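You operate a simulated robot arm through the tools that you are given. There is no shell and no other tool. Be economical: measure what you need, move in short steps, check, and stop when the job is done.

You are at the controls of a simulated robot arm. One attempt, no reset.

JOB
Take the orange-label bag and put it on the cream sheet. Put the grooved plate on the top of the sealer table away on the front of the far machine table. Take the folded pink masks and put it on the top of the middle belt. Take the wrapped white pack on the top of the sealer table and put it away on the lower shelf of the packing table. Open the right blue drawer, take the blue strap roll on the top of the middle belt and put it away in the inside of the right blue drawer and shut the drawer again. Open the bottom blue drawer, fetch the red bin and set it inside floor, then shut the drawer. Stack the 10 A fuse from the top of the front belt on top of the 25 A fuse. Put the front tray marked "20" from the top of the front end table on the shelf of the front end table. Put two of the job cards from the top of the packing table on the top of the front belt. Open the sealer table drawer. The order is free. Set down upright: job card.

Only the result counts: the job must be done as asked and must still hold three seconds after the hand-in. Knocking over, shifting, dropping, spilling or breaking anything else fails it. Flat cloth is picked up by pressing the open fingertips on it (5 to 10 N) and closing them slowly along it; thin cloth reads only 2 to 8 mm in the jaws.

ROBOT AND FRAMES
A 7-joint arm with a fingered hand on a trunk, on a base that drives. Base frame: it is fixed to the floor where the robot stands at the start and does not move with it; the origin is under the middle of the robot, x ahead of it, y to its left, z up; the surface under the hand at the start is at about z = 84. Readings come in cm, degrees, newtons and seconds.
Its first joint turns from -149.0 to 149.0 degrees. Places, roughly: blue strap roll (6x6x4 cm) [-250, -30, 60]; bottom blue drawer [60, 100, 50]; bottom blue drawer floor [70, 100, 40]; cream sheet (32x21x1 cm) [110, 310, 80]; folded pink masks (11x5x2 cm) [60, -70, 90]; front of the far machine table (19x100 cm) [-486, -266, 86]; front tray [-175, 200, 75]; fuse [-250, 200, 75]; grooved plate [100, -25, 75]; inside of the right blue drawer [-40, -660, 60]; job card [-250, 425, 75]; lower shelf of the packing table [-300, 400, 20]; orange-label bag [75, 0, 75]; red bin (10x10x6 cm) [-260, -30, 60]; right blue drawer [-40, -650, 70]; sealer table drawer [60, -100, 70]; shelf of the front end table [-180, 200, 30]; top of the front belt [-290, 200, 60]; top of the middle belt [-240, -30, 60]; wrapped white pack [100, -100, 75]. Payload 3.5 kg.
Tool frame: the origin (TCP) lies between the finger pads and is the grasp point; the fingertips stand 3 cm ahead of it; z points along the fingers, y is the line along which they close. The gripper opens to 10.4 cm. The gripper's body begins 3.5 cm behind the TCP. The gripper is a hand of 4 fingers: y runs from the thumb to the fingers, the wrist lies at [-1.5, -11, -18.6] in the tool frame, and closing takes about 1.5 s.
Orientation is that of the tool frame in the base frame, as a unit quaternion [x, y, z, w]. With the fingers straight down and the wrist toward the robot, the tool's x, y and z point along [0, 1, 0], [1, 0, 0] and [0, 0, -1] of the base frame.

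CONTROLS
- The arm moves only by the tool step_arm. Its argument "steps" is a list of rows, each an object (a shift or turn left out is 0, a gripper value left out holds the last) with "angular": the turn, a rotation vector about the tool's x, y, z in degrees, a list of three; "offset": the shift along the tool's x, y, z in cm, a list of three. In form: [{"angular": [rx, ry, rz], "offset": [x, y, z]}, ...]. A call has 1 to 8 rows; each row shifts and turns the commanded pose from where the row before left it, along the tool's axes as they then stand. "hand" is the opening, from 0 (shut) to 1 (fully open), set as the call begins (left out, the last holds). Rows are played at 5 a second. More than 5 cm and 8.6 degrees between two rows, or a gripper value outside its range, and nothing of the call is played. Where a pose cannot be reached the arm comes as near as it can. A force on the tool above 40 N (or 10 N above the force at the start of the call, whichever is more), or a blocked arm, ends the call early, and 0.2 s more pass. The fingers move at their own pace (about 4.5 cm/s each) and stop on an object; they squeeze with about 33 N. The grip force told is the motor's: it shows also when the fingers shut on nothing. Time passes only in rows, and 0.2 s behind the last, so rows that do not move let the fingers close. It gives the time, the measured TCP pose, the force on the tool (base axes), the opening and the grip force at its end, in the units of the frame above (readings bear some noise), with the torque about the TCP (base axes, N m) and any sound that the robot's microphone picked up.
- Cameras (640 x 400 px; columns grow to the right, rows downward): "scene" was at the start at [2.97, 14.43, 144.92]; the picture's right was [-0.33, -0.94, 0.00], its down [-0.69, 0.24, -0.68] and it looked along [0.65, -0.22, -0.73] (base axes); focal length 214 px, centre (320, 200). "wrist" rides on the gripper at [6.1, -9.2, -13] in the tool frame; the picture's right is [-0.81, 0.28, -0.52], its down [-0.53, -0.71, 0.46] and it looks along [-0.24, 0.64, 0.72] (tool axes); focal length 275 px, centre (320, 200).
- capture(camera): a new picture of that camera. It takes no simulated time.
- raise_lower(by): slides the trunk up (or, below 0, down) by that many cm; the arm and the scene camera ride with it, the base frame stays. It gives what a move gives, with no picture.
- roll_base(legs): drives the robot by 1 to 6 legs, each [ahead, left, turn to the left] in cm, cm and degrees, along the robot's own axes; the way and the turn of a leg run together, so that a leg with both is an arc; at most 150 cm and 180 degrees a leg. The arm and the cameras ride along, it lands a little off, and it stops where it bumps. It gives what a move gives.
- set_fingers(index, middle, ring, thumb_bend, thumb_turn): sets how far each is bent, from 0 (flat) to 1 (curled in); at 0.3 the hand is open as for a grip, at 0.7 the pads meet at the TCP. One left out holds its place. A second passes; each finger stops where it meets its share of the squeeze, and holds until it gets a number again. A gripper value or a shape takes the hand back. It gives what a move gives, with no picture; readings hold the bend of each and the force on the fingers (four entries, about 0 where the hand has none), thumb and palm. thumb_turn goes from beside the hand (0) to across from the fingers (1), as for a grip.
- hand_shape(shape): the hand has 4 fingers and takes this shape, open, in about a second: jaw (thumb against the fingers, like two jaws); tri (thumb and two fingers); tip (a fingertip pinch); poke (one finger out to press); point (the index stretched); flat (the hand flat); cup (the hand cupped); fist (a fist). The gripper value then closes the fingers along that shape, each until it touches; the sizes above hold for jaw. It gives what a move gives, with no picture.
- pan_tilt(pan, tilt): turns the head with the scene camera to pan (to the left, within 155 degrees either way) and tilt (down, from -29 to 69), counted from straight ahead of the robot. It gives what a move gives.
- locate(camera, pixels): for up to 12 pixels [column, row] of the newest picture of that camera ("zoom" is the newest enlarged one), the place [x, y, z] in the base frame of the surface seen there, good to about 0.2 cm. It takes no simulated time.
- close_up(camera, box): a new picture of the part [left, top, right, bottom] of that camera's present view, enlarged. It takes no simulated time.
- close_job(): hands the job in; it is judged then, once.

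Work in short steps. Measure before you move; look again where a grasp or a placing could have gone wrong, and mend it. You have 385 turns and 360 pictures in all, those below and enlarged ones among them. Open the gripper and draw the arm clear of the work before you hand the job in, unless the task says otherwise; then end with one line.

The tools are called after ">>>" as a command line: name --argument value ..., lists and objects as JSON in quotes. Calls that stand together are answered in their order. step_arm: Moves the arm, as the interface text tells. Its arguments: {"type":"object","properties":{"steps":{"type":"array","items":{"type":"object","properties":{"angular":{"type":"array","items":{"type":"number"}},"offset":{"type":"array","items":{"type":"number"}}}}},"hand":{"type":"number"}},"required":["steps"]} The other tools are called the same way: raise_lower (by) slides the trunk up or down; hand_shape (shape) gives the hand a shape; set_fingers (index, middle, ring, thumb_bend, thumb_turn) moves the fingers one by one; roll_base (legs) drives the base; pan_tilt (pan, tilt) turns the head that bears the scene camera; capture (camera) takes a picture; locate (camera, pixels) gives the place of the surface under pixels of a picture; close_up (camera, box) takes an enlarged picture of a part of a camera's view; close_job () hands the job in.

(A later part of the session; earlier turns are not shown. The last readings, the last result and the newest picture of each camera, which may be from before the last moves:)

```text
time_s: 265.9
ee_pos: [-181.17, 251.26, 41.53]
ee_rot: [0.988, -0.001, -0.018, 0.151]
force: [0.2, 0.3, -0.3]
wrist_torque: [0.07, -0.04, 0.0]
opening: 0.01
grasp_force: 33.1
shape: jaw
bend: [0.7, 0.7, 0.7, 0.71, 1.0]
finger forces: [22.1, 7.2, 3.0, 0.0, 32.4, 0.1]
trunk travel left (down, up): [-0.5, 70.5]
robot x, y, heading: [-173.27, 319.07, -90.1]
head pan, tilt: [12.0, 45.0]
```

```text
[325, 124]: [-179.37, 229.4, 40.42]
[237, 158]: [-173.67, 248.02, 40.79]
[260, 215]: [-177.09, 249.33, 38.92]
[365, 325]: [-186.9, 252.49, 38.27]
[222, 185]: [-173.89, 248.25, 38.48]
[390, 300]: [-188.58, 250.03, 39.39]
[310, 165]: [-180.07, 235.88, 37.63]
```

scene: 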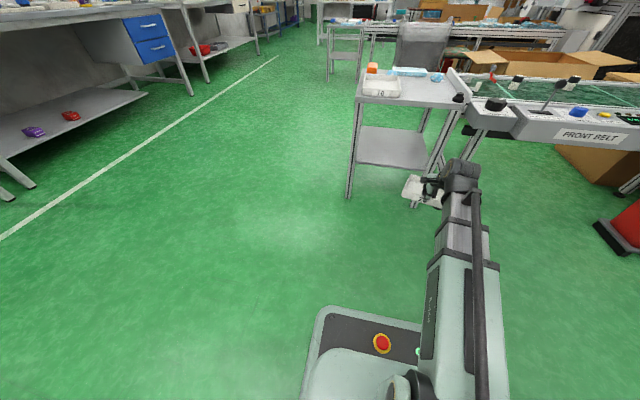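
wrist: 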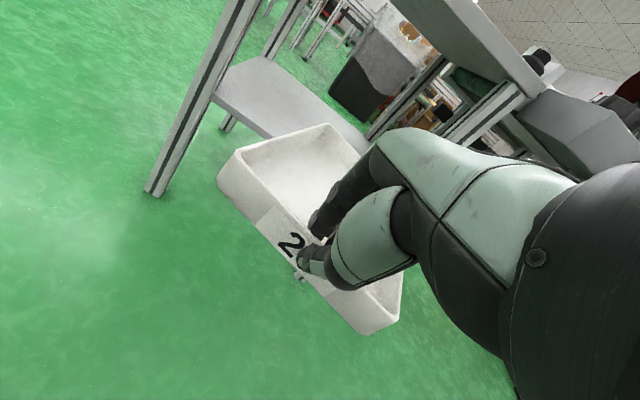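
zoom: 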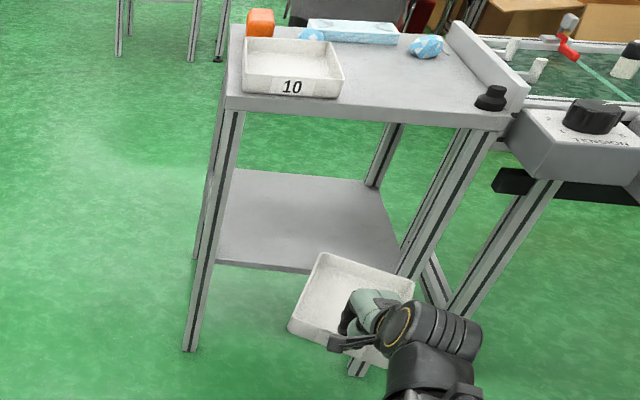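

Now level (rim ≈40.5, floor 37.4). I lower 6 cm and drive in so that the tray goes onto the shelf.

>>> step_arm --steps '[{"offset": [0, -0.9, 2.9]}, {"offset": [0, -0.9, 2.9]}, {}]'

>>> roll_base --legs '[[15, 0, 0]]'

>>> capture --camera "wrist"

>>> close_up --camera "scene" --box '[330, 30, 500, 190]'

```text
time_s: 266.6
ee_pos: [-181.59, 251.17, 35.28]
ee_rot: [0.988, -0.001, -0.018, 0.152]
force: [0.1, 0.0, 0.0]
wrist_torque: [0.06, 0.01, 0.01]
opening: 0.01
grasp_force: 32.8
shape: jaw
bend: [0.7, 0.7, 0.7, 0.71, 1.0]
finger forces: [22.1, 7.1, 3.1, 0.2, 32.2, 0.0]
trunk travel left (down, up): [-0.5, 70.5]
robot x, y, heading: [-173.07, 319.18, -89.9]
head pan, tilt: [12.0, 45.0]
```

```text
time_s: 268.0
ee_pos: [-181.86, 235.75, 35.35]
ee_rot: [0.988, -0.002, -0.018, 0.151]
force: [-0.2, 0.5, -0.9]
wrist_torque: [0.08, -0.05, 0.05]
opening: 0.02
grasp_force: 32.9
shape: jaw
bend: [0.7, 0.7, 0.7, 0.72, 1.0]
finger forces: [22.2, 6.9, 2.9, 0.0, 31.9, 0.1]
trunk travel left (down, up): [-0.5, 70.5]
robot x, y, heading: [-173.07, 303.08, -90.2]
head pan, tilt: [12.0, 45.0]
```

```text
285 pictures are left
```

wrist: 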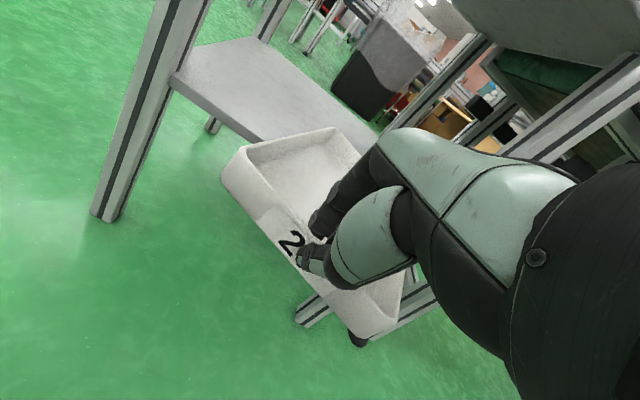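

```text
2.50 times, centred on (415, 110) of scene
```

zoom: 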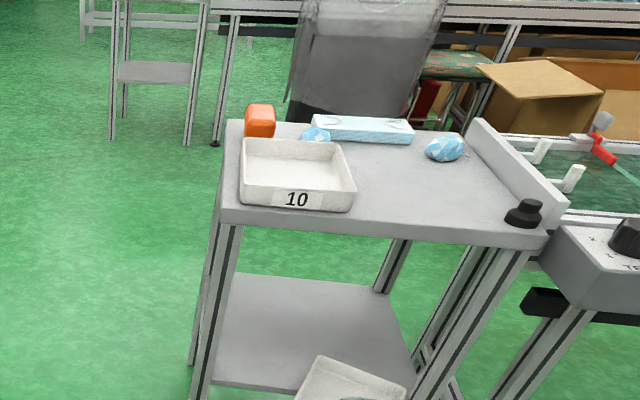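

>>> locate --camera "wrist" --pixels '[[330, 130], [245, 160], [315, 170], [375, 150], [390, 315], [330, 120]]'

>>> pan_tilt --pan 8 --tilt 60

>>> capture --camera "scene"

```text
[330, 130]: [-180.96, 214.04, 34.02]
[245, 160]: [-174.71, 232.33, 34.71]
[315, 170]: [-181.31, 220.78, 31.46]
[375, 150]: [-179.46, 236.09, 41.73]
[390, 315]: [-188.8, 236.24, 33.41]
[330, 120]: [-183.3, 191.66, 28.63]
```

```text
time_s: 268.8
ee_pos: [-181.8, 235.73, 35.38]
ee_rot: [0.988, -0.003, -0.017, 0.151]
force: [-0.2, 0.6, -0.8]
wrist_torque: [0.05, -0.03, -0.01]
opening: 0.01
grasp_force: 32.6
shape: jaw
bend: [0.7, 0.7, 0.7, 0.72, 1.0]
finger forces: [22.2, 6.8, 2.8, 0.0, 31.9, 0.0]
trunk travel left (down, up): [-0.5, 70.5]
robot x, y, heading: [-173.27, 303.27, -90.0]
head pan, tilt: [8.0, 60.0]
```

```text
283 pictures are left
```

scene: 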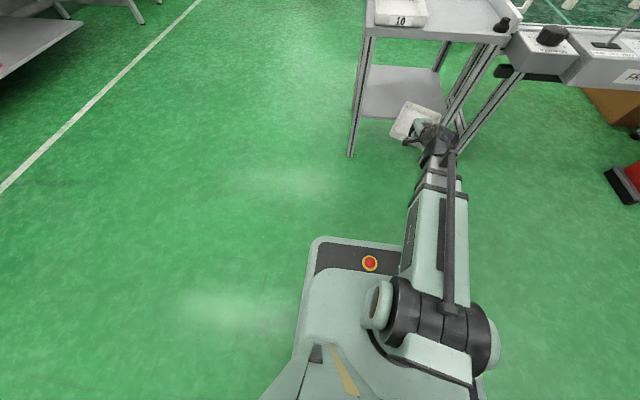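

Clearance over the shelf is ~2.4 cm. I continue forward.

>>> roll_base --legs '[[14, 0, 0]]'

>>> roll_base --legs '[[12, 0, 0]]'

>>> capture --camera "wrist"

```text
time_s: 270.1
ee_pos: [-181.79, 221.47, 35.34]
ee_rot: [0.988, -0.004, -0.018, 0.151]
force: [0.1, -0.2, -0.8]
wrist_torque: [0.08, 0.02, 0.0]
opening: 0.02
grasp_force: 32.9
shape: jaw
bend: [0.7, 0.7, 0.7, 0.72, 1.0]
finger forces: [22.3, 6.8, 2.8, 0.0, 31.9, 0.1]
trunk travel left (down, up): [-0.5, 70.5]
robot x, y, heading: [-172.85, 288.73, -90.0]
head pan, tilt: [8.0, 60.0]
```

```text
time_s: 271.4
ee_pos: [-181.87, 209.51, 35.36]
ee_rot: [0.988, -0.002, -0.018, 0.151]
force: [0.4, 0.1, -0.2]
wrist_torque: [0.08, -0.02, 0.01]
opening: 0.0
grasp_force: 33.4
shape: jaw
bend: [0.7, 0.7, 0.7, 0.72, 1.0]
finger forces: [22.4, 6.6, 2.7, 0.1, 31.8, 0.0]
trunk travel left (down, up): [-0.5, 70.5]
robot x, y, heading: [-173.43, 277.16, -90.2]
head pan, tilt: [8.0, 60.0]
```

```text
282 pictures are left
```

wrist: 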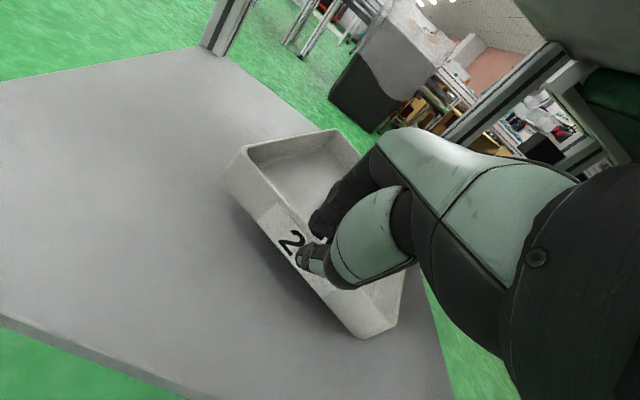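

>>> step_arm --steps '[{"offset": [0, -0.4, 1.3]}, {"offset": [0, -0.15, 0.5]}, {"offset": [0, -0.1, 0.3]}]'

>>> capture --camera "wrist"

```text
time_s: 272.2
ee_pos: [-182.08, 209.56, 32.93]
ee_rot: [0.988, -0.003, -0.017, 0.151]
force: [0.3, 0.2, 0.9]
wrist_torque: [0.06, 0.07, 0.01]
opening: 0.05
grasp_force: 32.8
shape: jaw
bend: [0.7, 0.7, 0.7, 0.72, 1.0]
finger forces: [21.9, 6.7, 2.8, 0.0, 31.5, 0.1]
trunk travel left (down, up): [-0.5, 70.5]
robot x, y, heading: [-173.1, 277.04, -90.3]
head pan, tilt: [8.0, 60.0]
```

```text
281 pictures are left
```

wrist: 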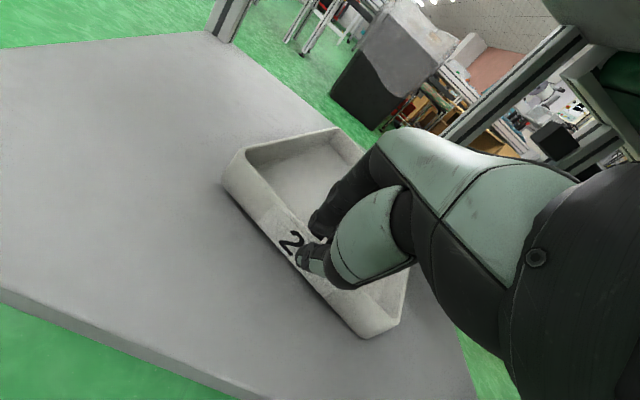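

Weight is taken by the shelf (fz +0.9). I lower a touch, open, and lift the fingers out.

>>> step_arm --steps '[{"offset": [0, -0.1, 0.2]}, {"offset": [0, 0, 0.1]}]'

>>> step_arm --hand 0.5 --steps '[{}, {}, {}, {}]'

>>> step_arm --steps '[{"offset": [0, 0.3, -2]}, {"offset": [0, 0.3, -2]}, {}]'

>>> capture --camera "wrist"

```text
time_s: 272.8
ee_pos: [-181.99, 209.66, 32.72]
ee_rot: [0.988, -0.002, -0.018, 0.151]
force: [-0.3, -0.8, 4.8]
wrist_torque: [0.03, 0.11, 0.06]
opening: 0.01
grasp_force: 33.2
shape: jaw
bend: [0.7, 0.7, 0.7, 0.72, 1.0]
finger forces: [21.7, 7.4, 3.2, 0.1, 32.7, 0.0]
trunk travel left (down, up): [-0.5, 70.5]
robot x, y, heading: [-173.53, 276.93, -90.1]
head pan, tilt: [8.0, 60.0]
```

```text
time_s: 273.8
ee_pos: [-181.98, 209.62, 32.79]
ee_rot: [0.988, -0.003, -0.018, 0.152]
force: [0.3, -1.2, 1.2]
wrist_torque: [0.0, 0.02, 0.03]
opening: 5.13
grasp_force: 0.0
shape: jaw
bend: [0.74, 0.45, 0.41, 0.7, 1.0]
finger forces: [0.1, 0.0, 0.1, 0.0, 0.0, 0.0]
trunk travel left (down, up): [-0.5, 70.5]
robot x, y, heading: [-173.11, 277.11, -90.3]
head pan, tilt: [8.0, 60.0]
```

```text
time_s: 274.6
ee_pos: [-181.78, 210.23, 36.76]
ee_rot: [0.988, -0.003, -0.019, 0.15]
force: [-0.6, -0.3, -0.2]
wrist_torque: [-0.01, 0.01, 0.0]
opening: 5.16
grasp_force: 0.0
shape: jaw
bend: [0.74, 0.45, 0.41, 0.7, 1.0]
finger forces: [0.0, 0.0, 0.1, 0.0, 0.0, 0.1]
trunk travel left (down, up): [-0.5, 70.5]
robot x, y, heading: [-173.13, 276.62, -90.2]
head pan, tilt: [8.0, 60.0]
```

```text
280 pictures are left
```

wrist: 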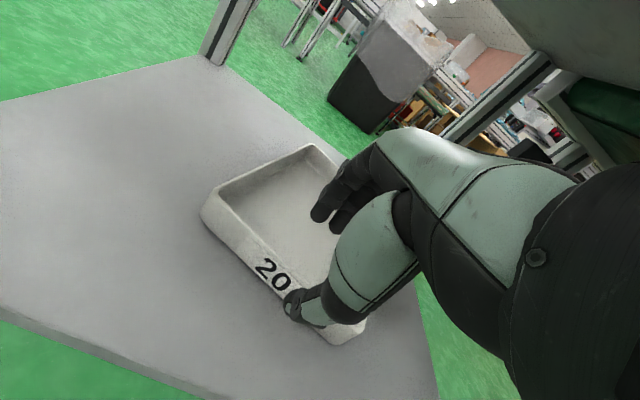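

Tray is on the shelf. Fingertips are above the rim; I lift another 2 cm and back straight out.

>>> step_arm --steps '[{"offset": [0, 0.4, -2]}, {}]'

>>> roll_base --legs '[[-22, 0, 0]]'

>>> raise_lower --by 28

>>> step_arm --hand 1 --steps '[{"angular": [8.5, 0, 0], "offset": [0, 0, -3]}, {"angular": [8.5, 0, 0], "offset": [0, 0, -4]}, {"offset": [0, 0, -4]}, {"offset": [0, 0, -4]}]'

>>> capture --camera "scene"

```text
time_s: 275.2
ee_pos: [-181.74, 210.44, 38.61]
ee_rot: [0.988, -0.002, -0.018, 0.151]
force: [-0.1, 0.0, 0.0]
wrist_torque: [0.01, -0.03, -0.01]
opening: 5.17
grasp_force: 0.0
shape: jaw
bend: [0.74, 0.45, 0.41, 0.7, 1.0]
finger forces: [0.0, 0.0, 0.1, 0.1, 0.0, 0.0]
trunk travel left (down, up): [-0.5, 70.5]
robot x, y, heading: [-173.32, 277.05, -90.1]
head pan, tilt: [8.0, 60.0]
```

```text
time_s: 276.9
ee_pos: [-181.8, 232.39, 38.74]
ee_rot: [0.988, -0.005, -0.018, 0.152]
force: [-0.1, -0.2, 0.4]
wrist_torque: [-0.04, 0.0, 0.02]
opening: 5.14
grasp_force: 0.1
shape: jaw
bend: [0.74, 0.45, 0.41, 0.7, 1.0]
finger forces: [0.1, 0.1, 0.0, 0.1, 0.0, 0.0]
trunk travel left (down, up): [-0.5, 70.5]
robot x, y, heading: [-173.06, 298.36, -90.3]
head pan, tilt: [8.0, 60.0]
```

```text
time_s: 279.7
ee_pos: [-181.87, 232.36, 66.82]
ee_rot: [0.988, -0.005, -0.018, 0.151]
force: [-0.4, -0.6, -0.1]
wrist_torque: [-0.01, 0.01, 0.0]
opening: 5.16
grasp_force: 0.0
shape: jaw
bend: [0.74, 0.45, 0.41, 0.7, 1.0]
finger forces: [0.0, 0.0, 0.0, 0.1, 0.0, 0.0]
trunk travel left (down, up): [-28.5, 42.5]
robot x, y, heading: [-173.48, 299.05, -90.2]
head pan, tilt: [8.0, 60.0]
```

```text
time_s: 280.7
ee_pos: [-181.3, 233.78, 81.33]
ee_rot: [1.0, -0.007, -0.018, 0.003]
force: [-0.6, 0.1, -0.5]
wrist_torque: [-0.04, 0.0, 0.0]
opening: 10.37
grasp_force: 0.1
shape: jaw
bend: [0.3, 0.3, 0.3, 0.3, 0.98]
finger forces: [0.0, 0.0, 0.1, 0.1, 0.1, 0.1]
trunk travel left (down, up): [-28.5, 42.5]
robot x, y, heading: [-173.23, 299.45, -90.2]
head pan, tilt: [8.0, 60.0]
```

```text
279 pictures are left
```

scene: 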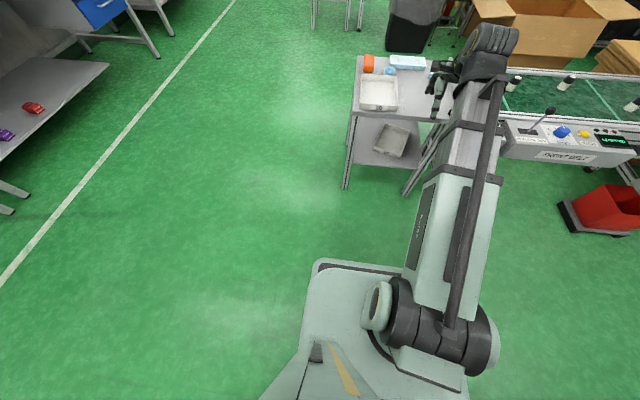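

Tray 20 is on the shelf. Next the fuses: I slide right to x≈-250.

>>> roll_base --legs '[[0, -75, 0]]'

>>> pan_tilt --pan 20 --tilt 40

>>> capture --camera "scene"

>>> capture --camera "wrist"

```text
time_s: 284.7
ee_pos: [-254.39, 233.38, 81.35]
ee_rot: [1.0, 0.002, -0.017, 0.003]
force: [-0.8, -0.3, 0.4]
wrist_torque: [0.02, 0.03, 0.01]
opening: 10.38
grasp_force: 0.1
shape: jaw
bend: [0.3, 0.3, 0.3, 0.3, 0.98]
finger forces: [0.0, 0.0, 0.0, 0.0, 0.0, 0.0]
trunk travel left (down, up): [-28.5, 42.5]
robot x, y, heading: [-247.44, 298.84, -89.2]
head pan, tilt: [8.0, 60.0]
```

```text
time_s: 285.6
ee_pos: [-254.31, 233.33, 81.23]
ee_rot: [1.0, 0.003, -0.017, 0.003]
force: [-0.1, 0.7, 0.5]
wrist_torque: [0.0, 0.01, 0.02]
opening: 10.39
grasp_force: 0.0
shape: jaw
bend: [0.3, 0.3, 0.3, 0.3, 0.98]
finger forces: [0.0, 0.0, 0.0, 0.1, 0.0, 0.1]
trunk travel left (down, up): [-28.5, 42.5]
robot x, y, heading: [-247.76, 298.79, -89.0]
head pan, tilt: [20.0, 40.0]
```

```text
278 pictures are left
```

scene: 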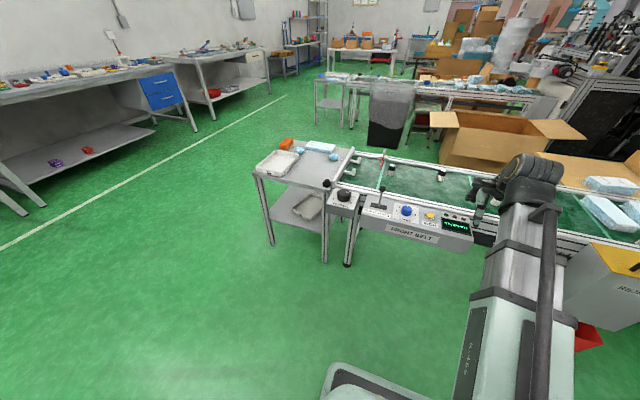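

```text
277 pictures are left
```

wrist: 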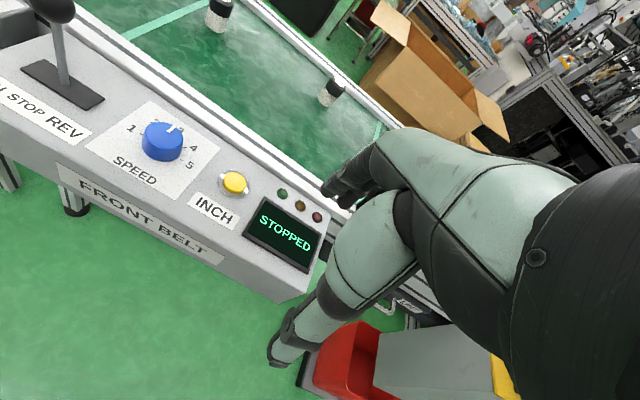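

>>> close_up --camera "scene" --box '[340, 130, 500, 230]'

>>> close_up --camera "wrist" --box '[190, 0, 400, 140]'

>>> locate --camera "wrist" --pixels '[[217, 8], [212, 22], [336, 85], [330, 98], [60, 60], [62, 5]]'

```text
4.00 times, centred on (420, 180) of scene
```

zoom: 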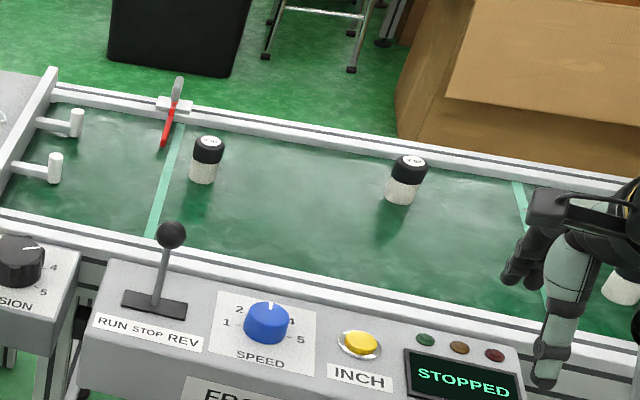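

```text
2.86 times, centred on (295, 70) of wrist
```

zoom: 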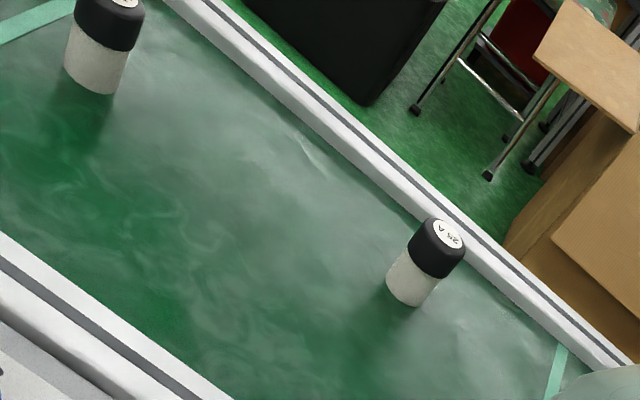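

```text
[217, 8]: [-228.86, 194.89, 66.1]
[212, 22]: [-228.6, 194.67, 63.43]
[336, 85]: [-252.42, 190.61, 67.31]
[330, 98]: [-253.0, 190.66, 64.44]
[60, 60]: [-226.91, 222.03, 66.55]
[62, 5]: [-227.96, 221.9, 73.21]
```

The middle fuse at (-252.8,190.3) reads 25 A. I raise the tool and move over the belt to read the other labels.

>>> step_arm --steps '[{"offset": [0, 0, -4.5]}, {"offset": [0, 0, -4.5]}, {"offset": [0, 3, -3.5]}, {"offset": [0, 4, 0]}, {"offset": [0, 4, 0]}, {"offset": [0, 4, 0]}]'

>>> capture --camera "wrist"

>>> close_up --camera "scene" --box '[370, 150, 410, 175]'

```text
time_s: 286.9
ee_pos: [-254.0, 218.24, 94.02]
ee_rot: [1.0, 0.002, -0.017, 0.003]
force: [-0.3, 1.5, -0.3]
wrist_torque: [0.01, -0.01, 0.02]
opening: 10.36
grasp_force: 0.0
shape: jaw
bend: [0.3, 0.3, 0.3, 0.3, 0.98]
finger forces: [0.0, 0.0, 0.1, 0.0, 0.1, 0.1]
trunk travel left (down, up): [-28.5, 42.5]
robot x, y, heading: [-247.48, 298.67, -89.1]
head pan, tilt: [20.0, 40.0]
```

```text
274 pictures are left
```

wrist: 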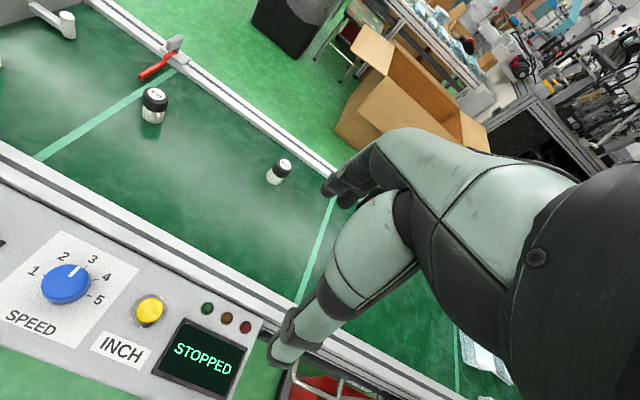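

```text
16.00 times, centred on (390, 162) of scene
```

zoom: 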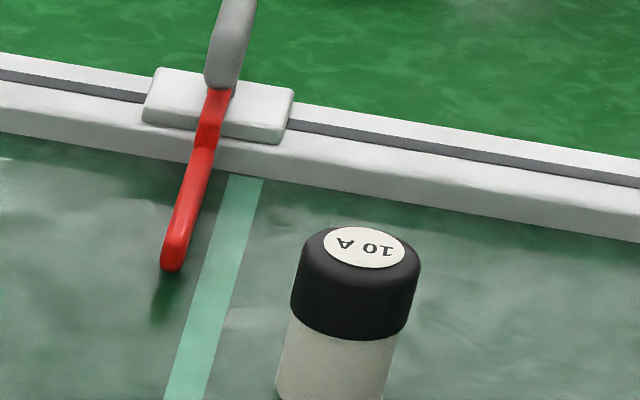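

The fuse near (-228.7,194) is the 10 A. I measure both tops and edges precisely.

>>> locate --camera "zoom" --pixels '[[365, 248], [295, 280], [418, 280], [350, 335], [335, 390]]'

>>> close_up --camera "wrist" --box '[130, 70, 310, 200]'

>>> close_up --camera "scene" --box '[420, 160, 460, 190]'

>>> locate --camera "wrist" --pixels '[[156, 93], [145, 100], [167, 100], [154, 112], [152, 120], [286, 164], [279, 170], [291, 170], [276, 178], [272, 184]]'

```text
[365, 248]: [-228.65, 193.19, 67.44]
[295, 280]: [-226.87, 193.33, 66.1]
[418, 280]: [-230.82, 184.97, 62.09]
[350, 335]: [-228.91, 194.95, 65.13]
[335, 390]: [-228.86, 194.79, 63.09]
```

```text
3.08 times, centred on (220, 135) of wrist
```

zoom: 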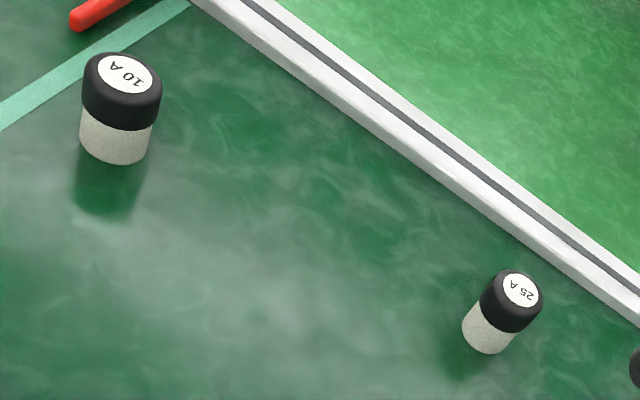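

```text
13.33 times, centred on (440, 175) of scene
```

zoom: 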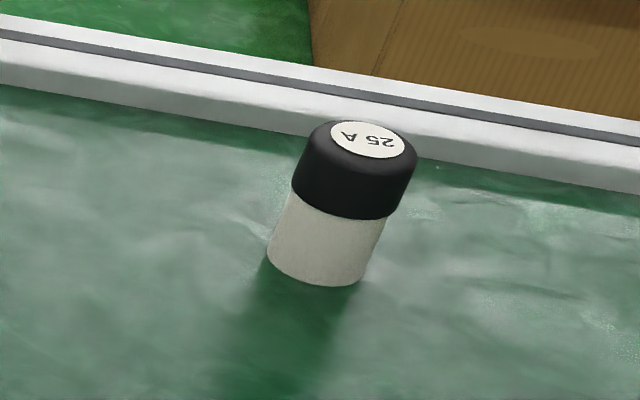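

```text
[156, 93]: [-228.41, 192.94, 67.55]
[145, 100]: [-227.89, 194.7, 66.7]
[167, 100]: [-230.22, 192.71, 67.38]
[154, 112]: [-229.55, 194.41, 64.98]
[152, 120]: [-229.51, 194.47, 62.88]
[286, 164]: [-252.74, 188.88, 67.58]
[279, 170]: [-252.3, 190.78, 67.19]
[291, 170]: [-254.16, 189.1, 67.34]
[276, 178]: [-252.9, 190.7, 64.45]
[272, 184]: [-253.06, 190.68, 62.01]
```

>>> locate --camera "zoom" --pixels '[[368, 139], [330, 230], [325, 190], [318, 280]]'

>>> locate --camera "scene" --pixels '[[380.7, 165.5], [382.5, 160], [384, 156], [393, 164]]'

```text
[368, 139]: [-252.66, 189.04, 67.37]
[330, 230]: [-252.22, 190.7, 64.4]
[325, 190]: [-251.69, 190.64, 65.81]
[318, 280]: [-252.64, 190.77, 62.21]
```

```text
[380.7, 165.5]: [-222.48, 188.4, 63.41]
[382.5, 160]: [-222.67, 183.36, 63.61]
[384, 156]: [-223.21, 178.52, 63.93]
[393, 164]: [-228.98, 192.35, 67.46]
```

The lever (x≈-222.5) is clear of the hand. The fuses are ~105 cm away, so I drive 20 cm closer and 8 cm left.

>>> roll_base --legs '[[20, 8, -1]]'

>>> capture --camera "wrist"

```text
time_s: 288.6
ee_pos: [-246.98, 198.82, 93.97]
ee_rot: [1.0, -0.003, -0.017, 0.004]
force: [-0.2, 1.3, -1.1]
wrist_torque: [-0.02, 0.01, 0.02]
opening: 10.39
grasp_force: 0.0
shape: jaw
bend: [0.3, 0.3, 0.3, 0.3, 0.98]
finger forces: [0.0, 0.0, 0.0, 0.1, 0.0, 0.1]
trunk travel left (down, up): [-28.5, 42.5]
robot x, y, heading: [-239.49, 279.3, -89.9]
head pan, tilt: [20.0, 40.0]
```

```text
270 pictures are left
```

wrist: 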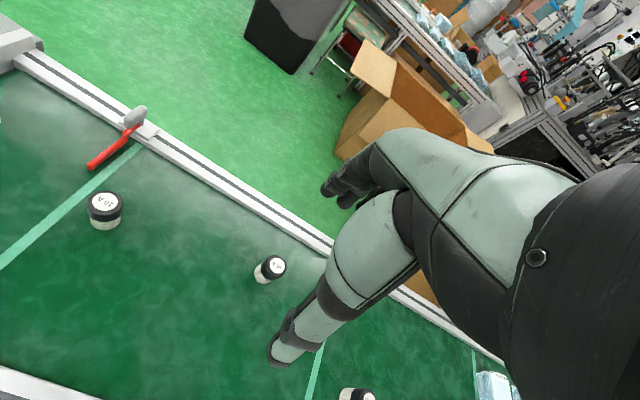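

>>> step_arm --hand 0.65 --steps '[{"offset": [4.6, 1.4, 0]}, {"offset": [4.6, 1.4, 0]}, {"offset": [4.6, 1.4, 0]}, {"offset": [4.6, 1.4, 0]}, {"offset": [0, 0, 4.5]}, {"offset": [0, 0, 4.5]}, {"offset": [0, 0, 4.5]}, {"offset": [0, 0, 4.5]}]'

>>> capture --camera "wrist"

>>> close_up --camera "scene" --box '[320, 130, 480, 230]'

```text
time_s: 290.4
ee_pos: [-229.58, 193.18, 75.56]
ee_rot: [1.0, -0.003, -0.017, 0.004]
force: [-0.2, 0.5, 0.4]
wrist_torque: [0.03, 0.02, 0.0]
opening: 6.79
grasp_force: 0.1
shape: jaw
bend: [0.28, 0.39, 0.35, 0.62, 1.0]
finger forces: [0.1, 0.0, 0.0, 0.0, 0.0, 0.1]
trunk travel left (down, up): [-28.5, 42.5]
robot x, y, heading: [-239.99, 279.26, -90.2]
head pan, tilt: [20.0, 40.0]
```

```text
269 pictures are left
```

wrist: 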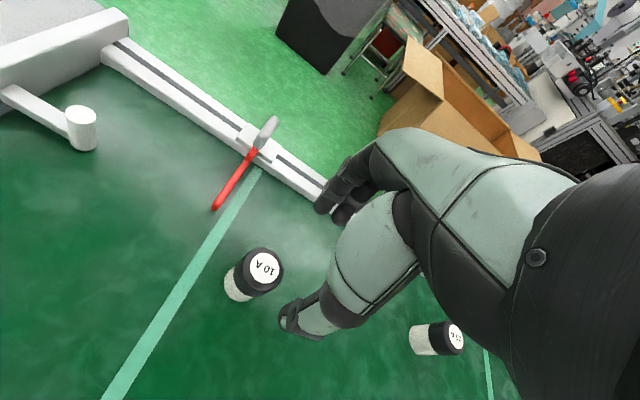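

```text
4.00 times, centred on (400, 180) of scene
```

zoom: 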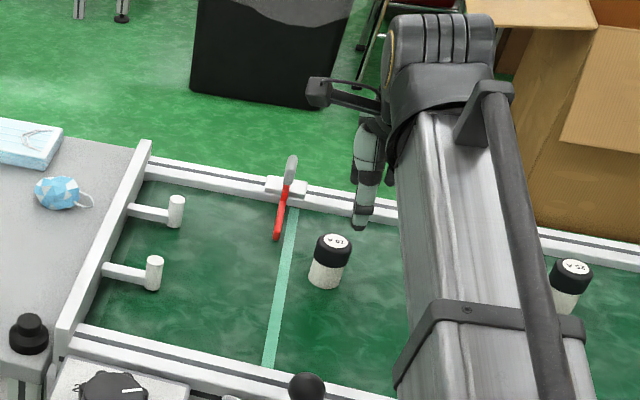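

The tool is ~1 cm too far in -x; I correct and descend.

>>> step_arm --steps '[{"offset": [1.1, 0.1, 0]}, {"offset": [0, 0, 4]}, {"offset": [0, 0, 3]}, {}]'

>>> capture --camera "wrist"

```text
time_s: 291.4
ee_pos: [-228.49, 192.72, 68.41]
ee_rot: [1.0, -0.004, -0.018, 0.003]
force: [-0.1, -0.7, 0.0]
wrist_torque: [-0.02, 0.01, 0.01]
opening: 6.79
grasp_force: 0.0
shape: jaw
bend: [0.28, 0.39, 0.35, 0.62, 1.0]
finger forces: [0.0, 0.0, 0.1, 0.0, 0.1, 0.0]
trunk travel left (down, up): [-28.5, 42.5]
robot x, y, heading: [-239.51, 279.14, -90.1]
head pan, tilt: [20.0, 40.0]
```

```text
267 pictures are left
```

wrist: 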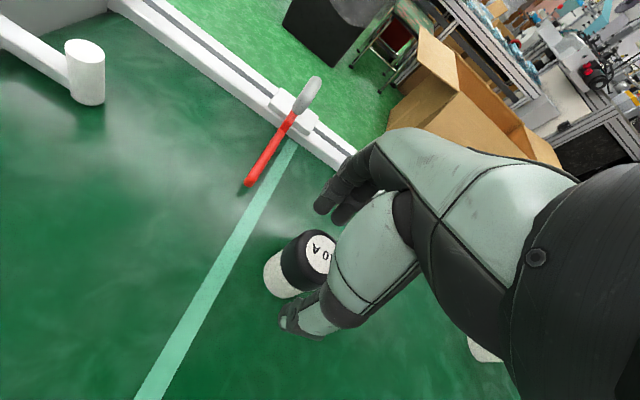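

>>> step_arm --steps '[{"offset": [0, -0.4, 2.3]}, {}]'

>>> step_arm --hand 0 --steps '[{}, {}, {}, {}, {}, {}, {}]'

>>> step_arm --steps '[{"offset": [0, 0, -3]}, {"offset": [0, 0, -4]}, {"offset": [0, 0, -4]}, {"offset": [0, 0, -4]}]'

>>> capture --camera "wrist"

>>> close_up --camera "scene" --box '[340, 120, 500, 220]'

```text
time_s: 292.0
ee_pos: [-228.42, 193.12, 66.2]
ee_rot: [1.0, -0.004, -0.017, 0.003]
force: [0.2, -0.4, -1.0]
wrist_torque: [0.0, -0.01, -0.03]
opening: 6.78
grasp_force: 0.1
shape: jaw
bend: [0.28, 0.39, 0.35, 0.62, 1.0]
finger forces: [0.0, 0.0, 0.0, 0.0, 0.0, 0.1]
trunk travel left (down, up): [-28.5, 42.5]
robot x, y, heading: [-239.78, 279.11, -90.0]
head pan, tilt: [20.0, 40.0]
```

```text
time_s: 293.6
ee_pos: [-228.47, 193.09, 66.15]
ee_rot: [1.0, -0.004, -0.017, 0.003]
force: [0.3, 0.2, 0.3]
wrist_torque: [-0.03, 0.03, 0.01]
opening: 2.68
grasp_force: 33.2
shape: jaw
bend: [0.74, 0.56, 0.61, 0.75, 1.0]
finger forces: [18.2, 9.8, 0.0, 0.0, 28.1, 0.0]
trunk travel left (down, up): [-28.5, 42.5]
robot x, y, heading: [-239.5, 278.86, -89.9]
head pan, tilt: [20.0, 40.0]
```

```text
time_s: 294.6
ee_pos: [-228.11, 193.02, 80.83]
ee_rot: [1.0, -0.003, -0.017, 0.001]
force: [-0.1, 0.1, -1.7]
wrist_torque: [0.0, 0.01, 0.01]
opening: 2.68
grasp_force: 33.3
shape: jaw
bend: [0.74, 0.56, 0.61, 0.75, 1.0]
finger forces: [18.2, 10.1, 0.0, 0.0, 28.1, 0.1]
trunk travel left (down, up): [-28.5, 42.5]
robot x, y, heading: [-239.5, 278.77, -90.0]
head pan, tilt: [20.0, 40.0]
```

```text
266 pictures are left
```

wrist: 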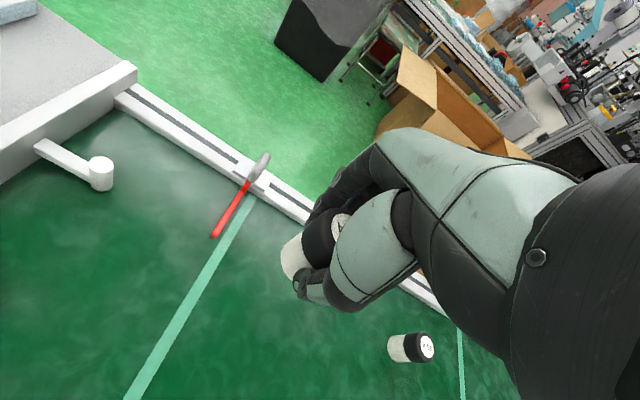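

```text
4.00 times, centred on (420, 170) of scene
```

zoom: 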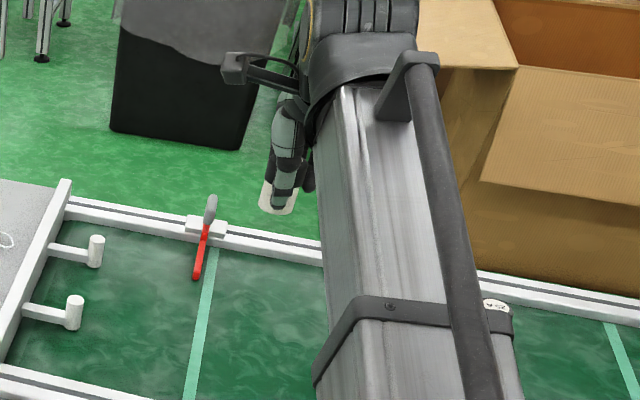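

>>> locate --camera "zoom" --pixels '[[266, 200], [280, 212], [293, 205], [272, 185]]'

>>> locate --camera "wrist" --pixels '[[285, 262], [290, 275], [287, 248], [298, 250], [312, 240], [318, 222], [335, 225], [325, 240]]'

>>> close_up --camera "wrist" --box '[250, 180, 380, 320]'

```text
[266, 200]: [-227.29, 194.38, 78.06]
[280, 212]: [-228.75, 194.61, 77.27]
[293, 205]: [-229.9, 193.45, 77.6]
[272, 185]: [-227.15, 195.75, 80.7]
```

```text
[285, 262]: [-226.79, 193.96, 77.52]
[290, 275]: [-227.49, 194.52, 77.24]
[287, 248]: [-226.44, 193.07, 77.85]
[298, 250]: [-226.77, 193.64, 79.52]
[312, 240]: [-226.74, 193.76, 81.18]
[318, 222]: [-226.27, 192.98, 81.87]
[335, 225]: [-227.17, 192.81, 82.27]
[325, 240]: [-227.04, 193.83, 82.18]
```

```text
2.86 times, centred on (315, 250) of wrist
```

zoom: 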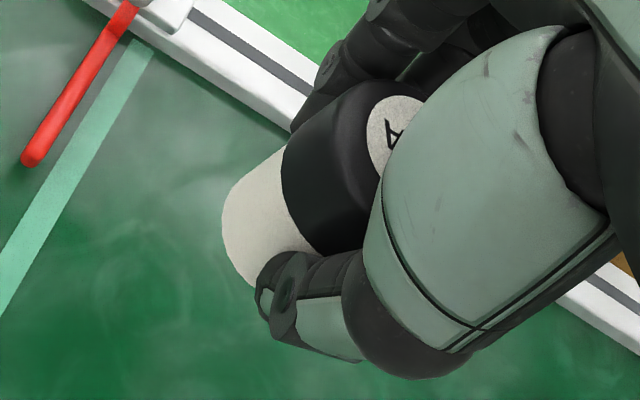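

The 10 A fuse is vertical and centred on the TCP (bottom centre ≈(-228.2,193.0)). I carry it above the 25 A fuse at (-252.7,189.0).

>>> step_arm --steps '[{"offset": [-4.9, 0.8, 0]}, {"offset": [-4.9, 0.8, 0]}, {"offset": [-4.9, 0.8, 0]}, {"offset": [-4.9, 0.8, 0]}, {"offset": [-4.9, 0.8, 0]}, {}, {}]'

>>> capture --camera "wrist"

```text
time_s: 296.2
ee_pos: [-252.55, 189.64, 82.05]
ee_rot: [1.0, -0.004, -0.018, 0.003]
force: [-0.9, 1.5, -0.5]
wrist_torque: [-0.02, 0.02, -0.02]
opening: 2.63
grasp_force: 33.1
shape: jaw
bend: [0.74, 0.56, 0.61, 0.75, 1.0]
finger forces: [18.2, 10.2, 0.1, 0.0, 28.1, 0.1]
trunk travel left (down, up): [-28.5, 42.5]
robot x, y, heading: [-239.44, 278.96, -90.1]
head pan, tilt: [20.0, 40.0]
```

```text
263 pictures are left
```

wrist: 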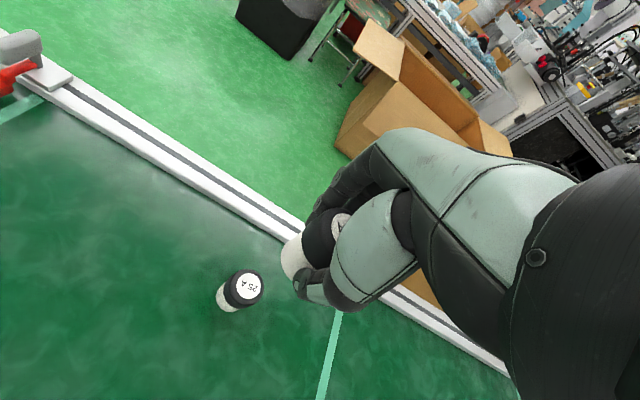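

>>> close_up --camera "wrist" --box '[200, 220, 330, 320]'

>>> locate --camera "wrist" --pixels '[[249, 287], [285, 265], [290, 275], [287, 250], [222, 300], [230, 308]]'

```text
4.00 times, centred on (265, 270) of wrist
```

zoom: 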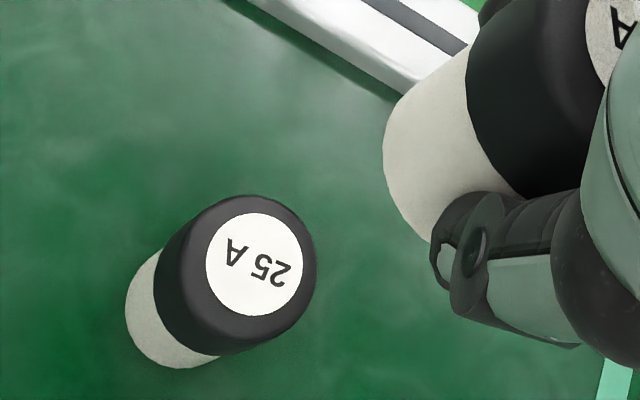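

```text
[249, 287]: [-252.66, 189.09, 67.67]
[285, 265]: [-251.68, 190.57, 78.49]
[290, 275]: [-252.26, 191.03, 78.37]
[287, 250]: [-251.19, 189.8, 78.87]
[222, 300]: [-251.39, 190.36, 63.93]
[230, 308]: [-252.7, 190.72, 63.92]
```

Fuse bottom centre ≈(-252.9,189.4), target (-252.66,189.05). I correct, allowing for the tool's slight tilt, and descend 8.5 cm, then recheck.

>>> step_arm --steps '[{"offset": [0.6, 0.3, 0]}, {"offset": [0, 0, 3]}, {"offset": [0, 0, 3]}, {"offset": [0, 0, 2.5]}, {}, {}]'

>>> close_up --camera "wrist" --box '[230, 200, 360, 320]'

>>> close_up --camera "scene" --box '[380, 140, 500, 220]'

```text
time_s: 297.6
ee_pos: [-252.12, 189.15, 73.52]
ee_rot: [1.0, -0.004, -0.018, 0.003]
force: [-1.1, 0.5, -0.2]
wrist_torque: [0.01, 0.01, 0.01]
opening: 2.64
grasp_force: 33.2
shape: jaw
bend: [0.74, 0.56, 0.61, 0.75, 1.0]
finger forces: [18.3, 10.1, 0.1, 0.0, 28.0, 0.0]
trunk travel left (down, up): [-28.5, 42.5]
robot x, y, heading: [-239.36, 278.99, -90.3]
head pan, tilt: [20.0, 40.0]
```

```text
3.33 times, centred on (295, 260) of wrist
```

zoom: 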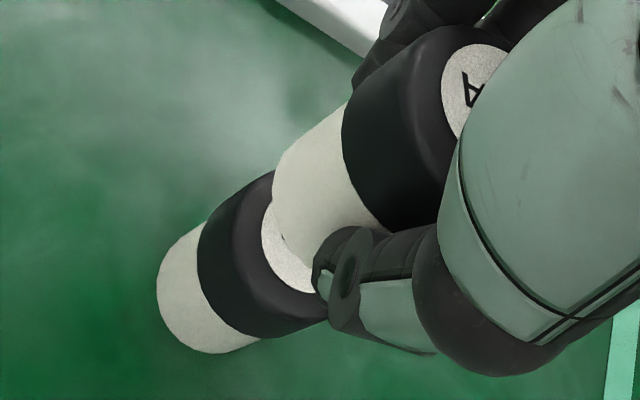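

```text
5.00 times, centred on (440, 180) of scene
```

zoom: 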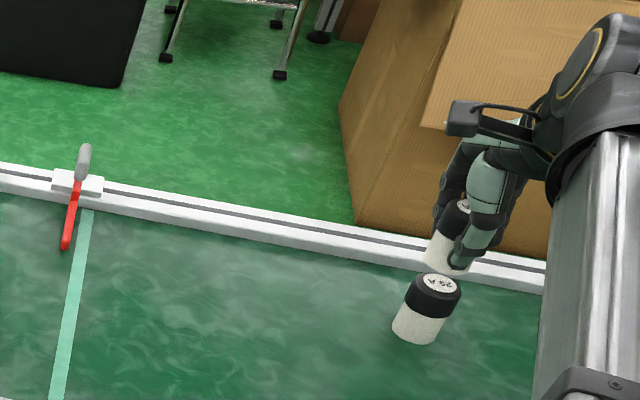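

>>> locate --camera "zoom" --pixels '[[427, 255], [435, 263], [445, 268], [438, 282], [432, 305], [450, 308], [415, 295], [425, 330], [405, 325]]'

>>> locate --camera "wrist" --pixels '[[282, 252], [283, 265], [290, 272], [282.5, 246], [268, 265], [250, 285], [245, 300], [258, 299]]'

```text
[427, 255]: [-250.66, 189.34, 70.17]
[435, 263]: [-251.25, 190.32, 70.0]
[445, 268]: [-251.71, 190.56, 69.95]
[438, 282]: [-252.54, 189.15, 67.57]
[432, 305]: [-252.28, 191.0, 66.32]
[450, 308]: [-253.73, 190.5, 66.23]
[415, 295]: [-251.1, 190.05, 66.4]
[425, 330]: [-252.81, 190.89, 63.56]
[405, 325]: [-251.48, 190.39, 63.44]
```

```text
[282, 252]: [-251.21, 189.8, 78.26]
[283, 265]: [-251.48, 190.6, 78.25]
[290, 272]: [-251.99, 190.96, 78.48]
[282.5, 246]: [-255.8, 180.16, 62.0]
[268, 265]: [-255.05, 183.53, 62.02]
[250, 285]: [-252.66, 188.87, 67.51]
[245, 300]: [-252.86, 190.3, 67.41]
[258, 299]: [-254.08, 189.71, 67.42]
```

Upper fuse centre (-252.3,189.0) vs lower (-252.7,189.1): I shift -0.35 cm in x and lower gently.

>>> step_arm --steps '[{"offset": [-0.35, -0.1, 0]}, {"offset": [0, 0, 0.8]}, {"offset": [0, 0, 0.4]}, {"offset": [0, 0, 0.2]}, {}]'

>>> step_arm --steps '[{"offset": [0, 0, 0.2]}, {"offset": [0, 0, 0.15]}, {}]'

```text
time_s: 298.8
ee_pos: [-252.56, 189.3, 72.07]
ee_rot: [1.0, -0.005, -0.018, 0.003]
force: [-0.1, -0.4, -1.0]
wrist_torque: [-0.01, -0.01, 0.03]
opening: 2.67
grasp_force: 33.3
shape: jaw
bend: [0.74, 0.56, 0.61, 0.75, 1.0]
finger forces: [18.3, 10.3, 0.0, 0.0, 28.1, 0.0]
trunk travel left (down, up): [-28.5, 42.5]
robot x, y, heading: [-239.25, 279.23, -90.1]
head pan, tilt: [20.0, 40.0]
```

```text
time_s: 299.6
ee_pos: [-252.57, 189.21, 71.64]
ee_rot: [1.0, -0.004, -0.018, 0.003]
force: [0.1, -1.0, -0.8]
wrist_torque: [-0.05, 0.02, -0.02]
opening: 2.65
grasp_force: 33.1
shape: jaw
bend: [0.74, 0.56, 0.61, 0.75, 1.0]
finger forces: [18.3, 10.3, 0.0, 0.0, 28.1, 0.1]
trunk travel left (down, up): [-28.5, 42.5]
robot x, y, heading: [-239.74, 278.89, -89.9]
head pan, tilt: [20.0, 40.0]
```

>>> step_arm --steps '[{"offset": [0, 0, 0.15]}, {"offset": [0, 0, 0.15]}, {}]'

>>> capture --camera "wrist"

>>> close_up --camera "scene" --box '[420, 170, 470, 210]'

```text
time_s: 300.4
ee_pos: [-252.63, 189.18, 71.39]
ee_rot: [1.0, -0.003, -0.017, 0.003]
force: [0.1, 0.0, 3.3]
wrist_torque: [-0.07, 0.01, 0.02]
opening: 2.66
grasp_force: 33.1
shape: jaw
bend: [0.74, 0.56, 0.61, 0.75, 1.0]
finger forces: [18.4, 10.5, 0.0, 0.0, 28.4, 0.0]
trunk travel left (down, up): [-28.5, 42.5]
robot x, y, heading: [-239.89, 279.23, -89.7]
head pan, tilt: [20.0, 40.0]
```

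```text
259 pictures are left
```

wrist: 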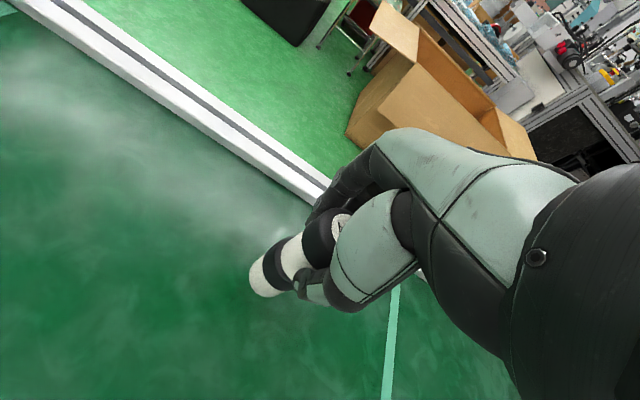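

```text
10.00 times, centred on (445, 190) of scene
```

zoom: 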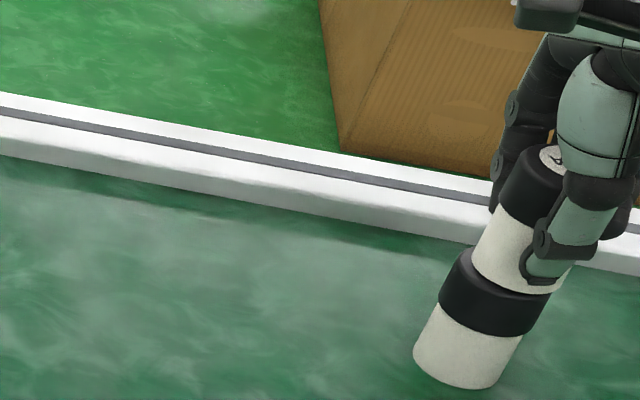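

Contact (≈4 N) and well aligned. I release and lift straight up.

>>> step_arm --hand 0.65 --steps '[{}, {}, {}, {}, {}]'

>>> close_up --camera "scene" --box '[420, 170, 470, 210]'

```text
time_s: 301.6
ee_pos: [-252.69, 189.22, 71.4]
ee_rot: [1.0, -0.004, -0.017, 0.003]
force: [-0.4, -0.4, -0.4]
wrist_torque: [-0.02, -0.03, 0.02]
opening: 6.69
grasp_force: 0.1
shape: jaw
bend: [0.28, 0.39, 0.36, 0.62, 1.0]
finger forces: [0.0, 0.0, 0.0, 0.0, 0.0, 0.0]
trunk travel left (down, up): [-28.5, 42.5]
robot x, y, heading: [-239.64, 279.41, -90.0]
head pan, tilt: [20.0, 40.0]
```

```text
10.00 times, centred on (445, 190) of scene
```

zoom: 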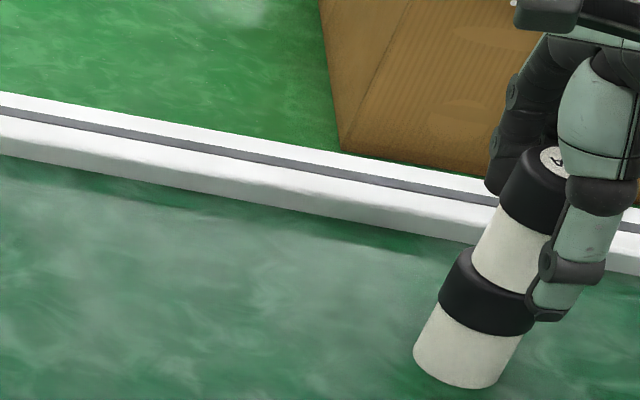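

>>> step_arm --steps '[{"offset": [-0.1, 0, -2.5]}, {"offset": [-0.1, 0, -2.5]}, {"offset": [-0.15, 0, -4]}, {"offset": [-0.15, 0, -4]}, {"offset": [0, 0, -4]}, {"offset": [0, 0, -4]}]'

>>> capture --camera "wrist"

```text
time_s: 303.0
ee_pos: [-252.18, 189.43, 92.45]
ee_rot: [1.0, -0.004, -0.018, 0.002]
force: [0.6, -0.1, -0.7]
wrist_torque: [0.04, -0.01, 0.0]
opening: 6.7
grasp_force: 0.0
shape: jaw
bend: [0.28, 0.39, 0.36, 0.62, 1.0]
finger forces: [0.0, 0.1, 0.1, 0.0, 0.0, 0.1]
trunk travel left (down, up): [-28.5, 42.5]
robot x, y, heading: [-239.82, 278.73, -90.0]
head pan, tilt: [20.0, 40.0]
```

```text
256 pictures are left
```

wrist: 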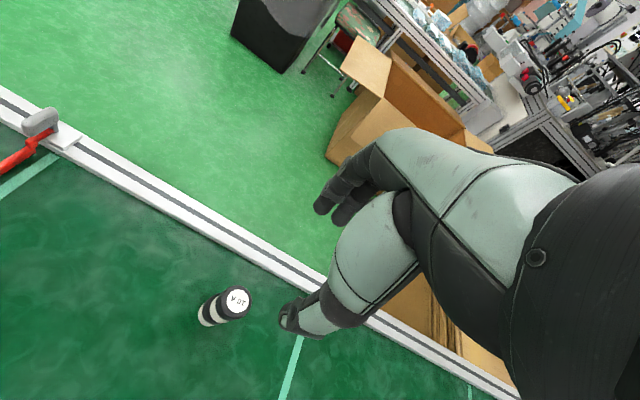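

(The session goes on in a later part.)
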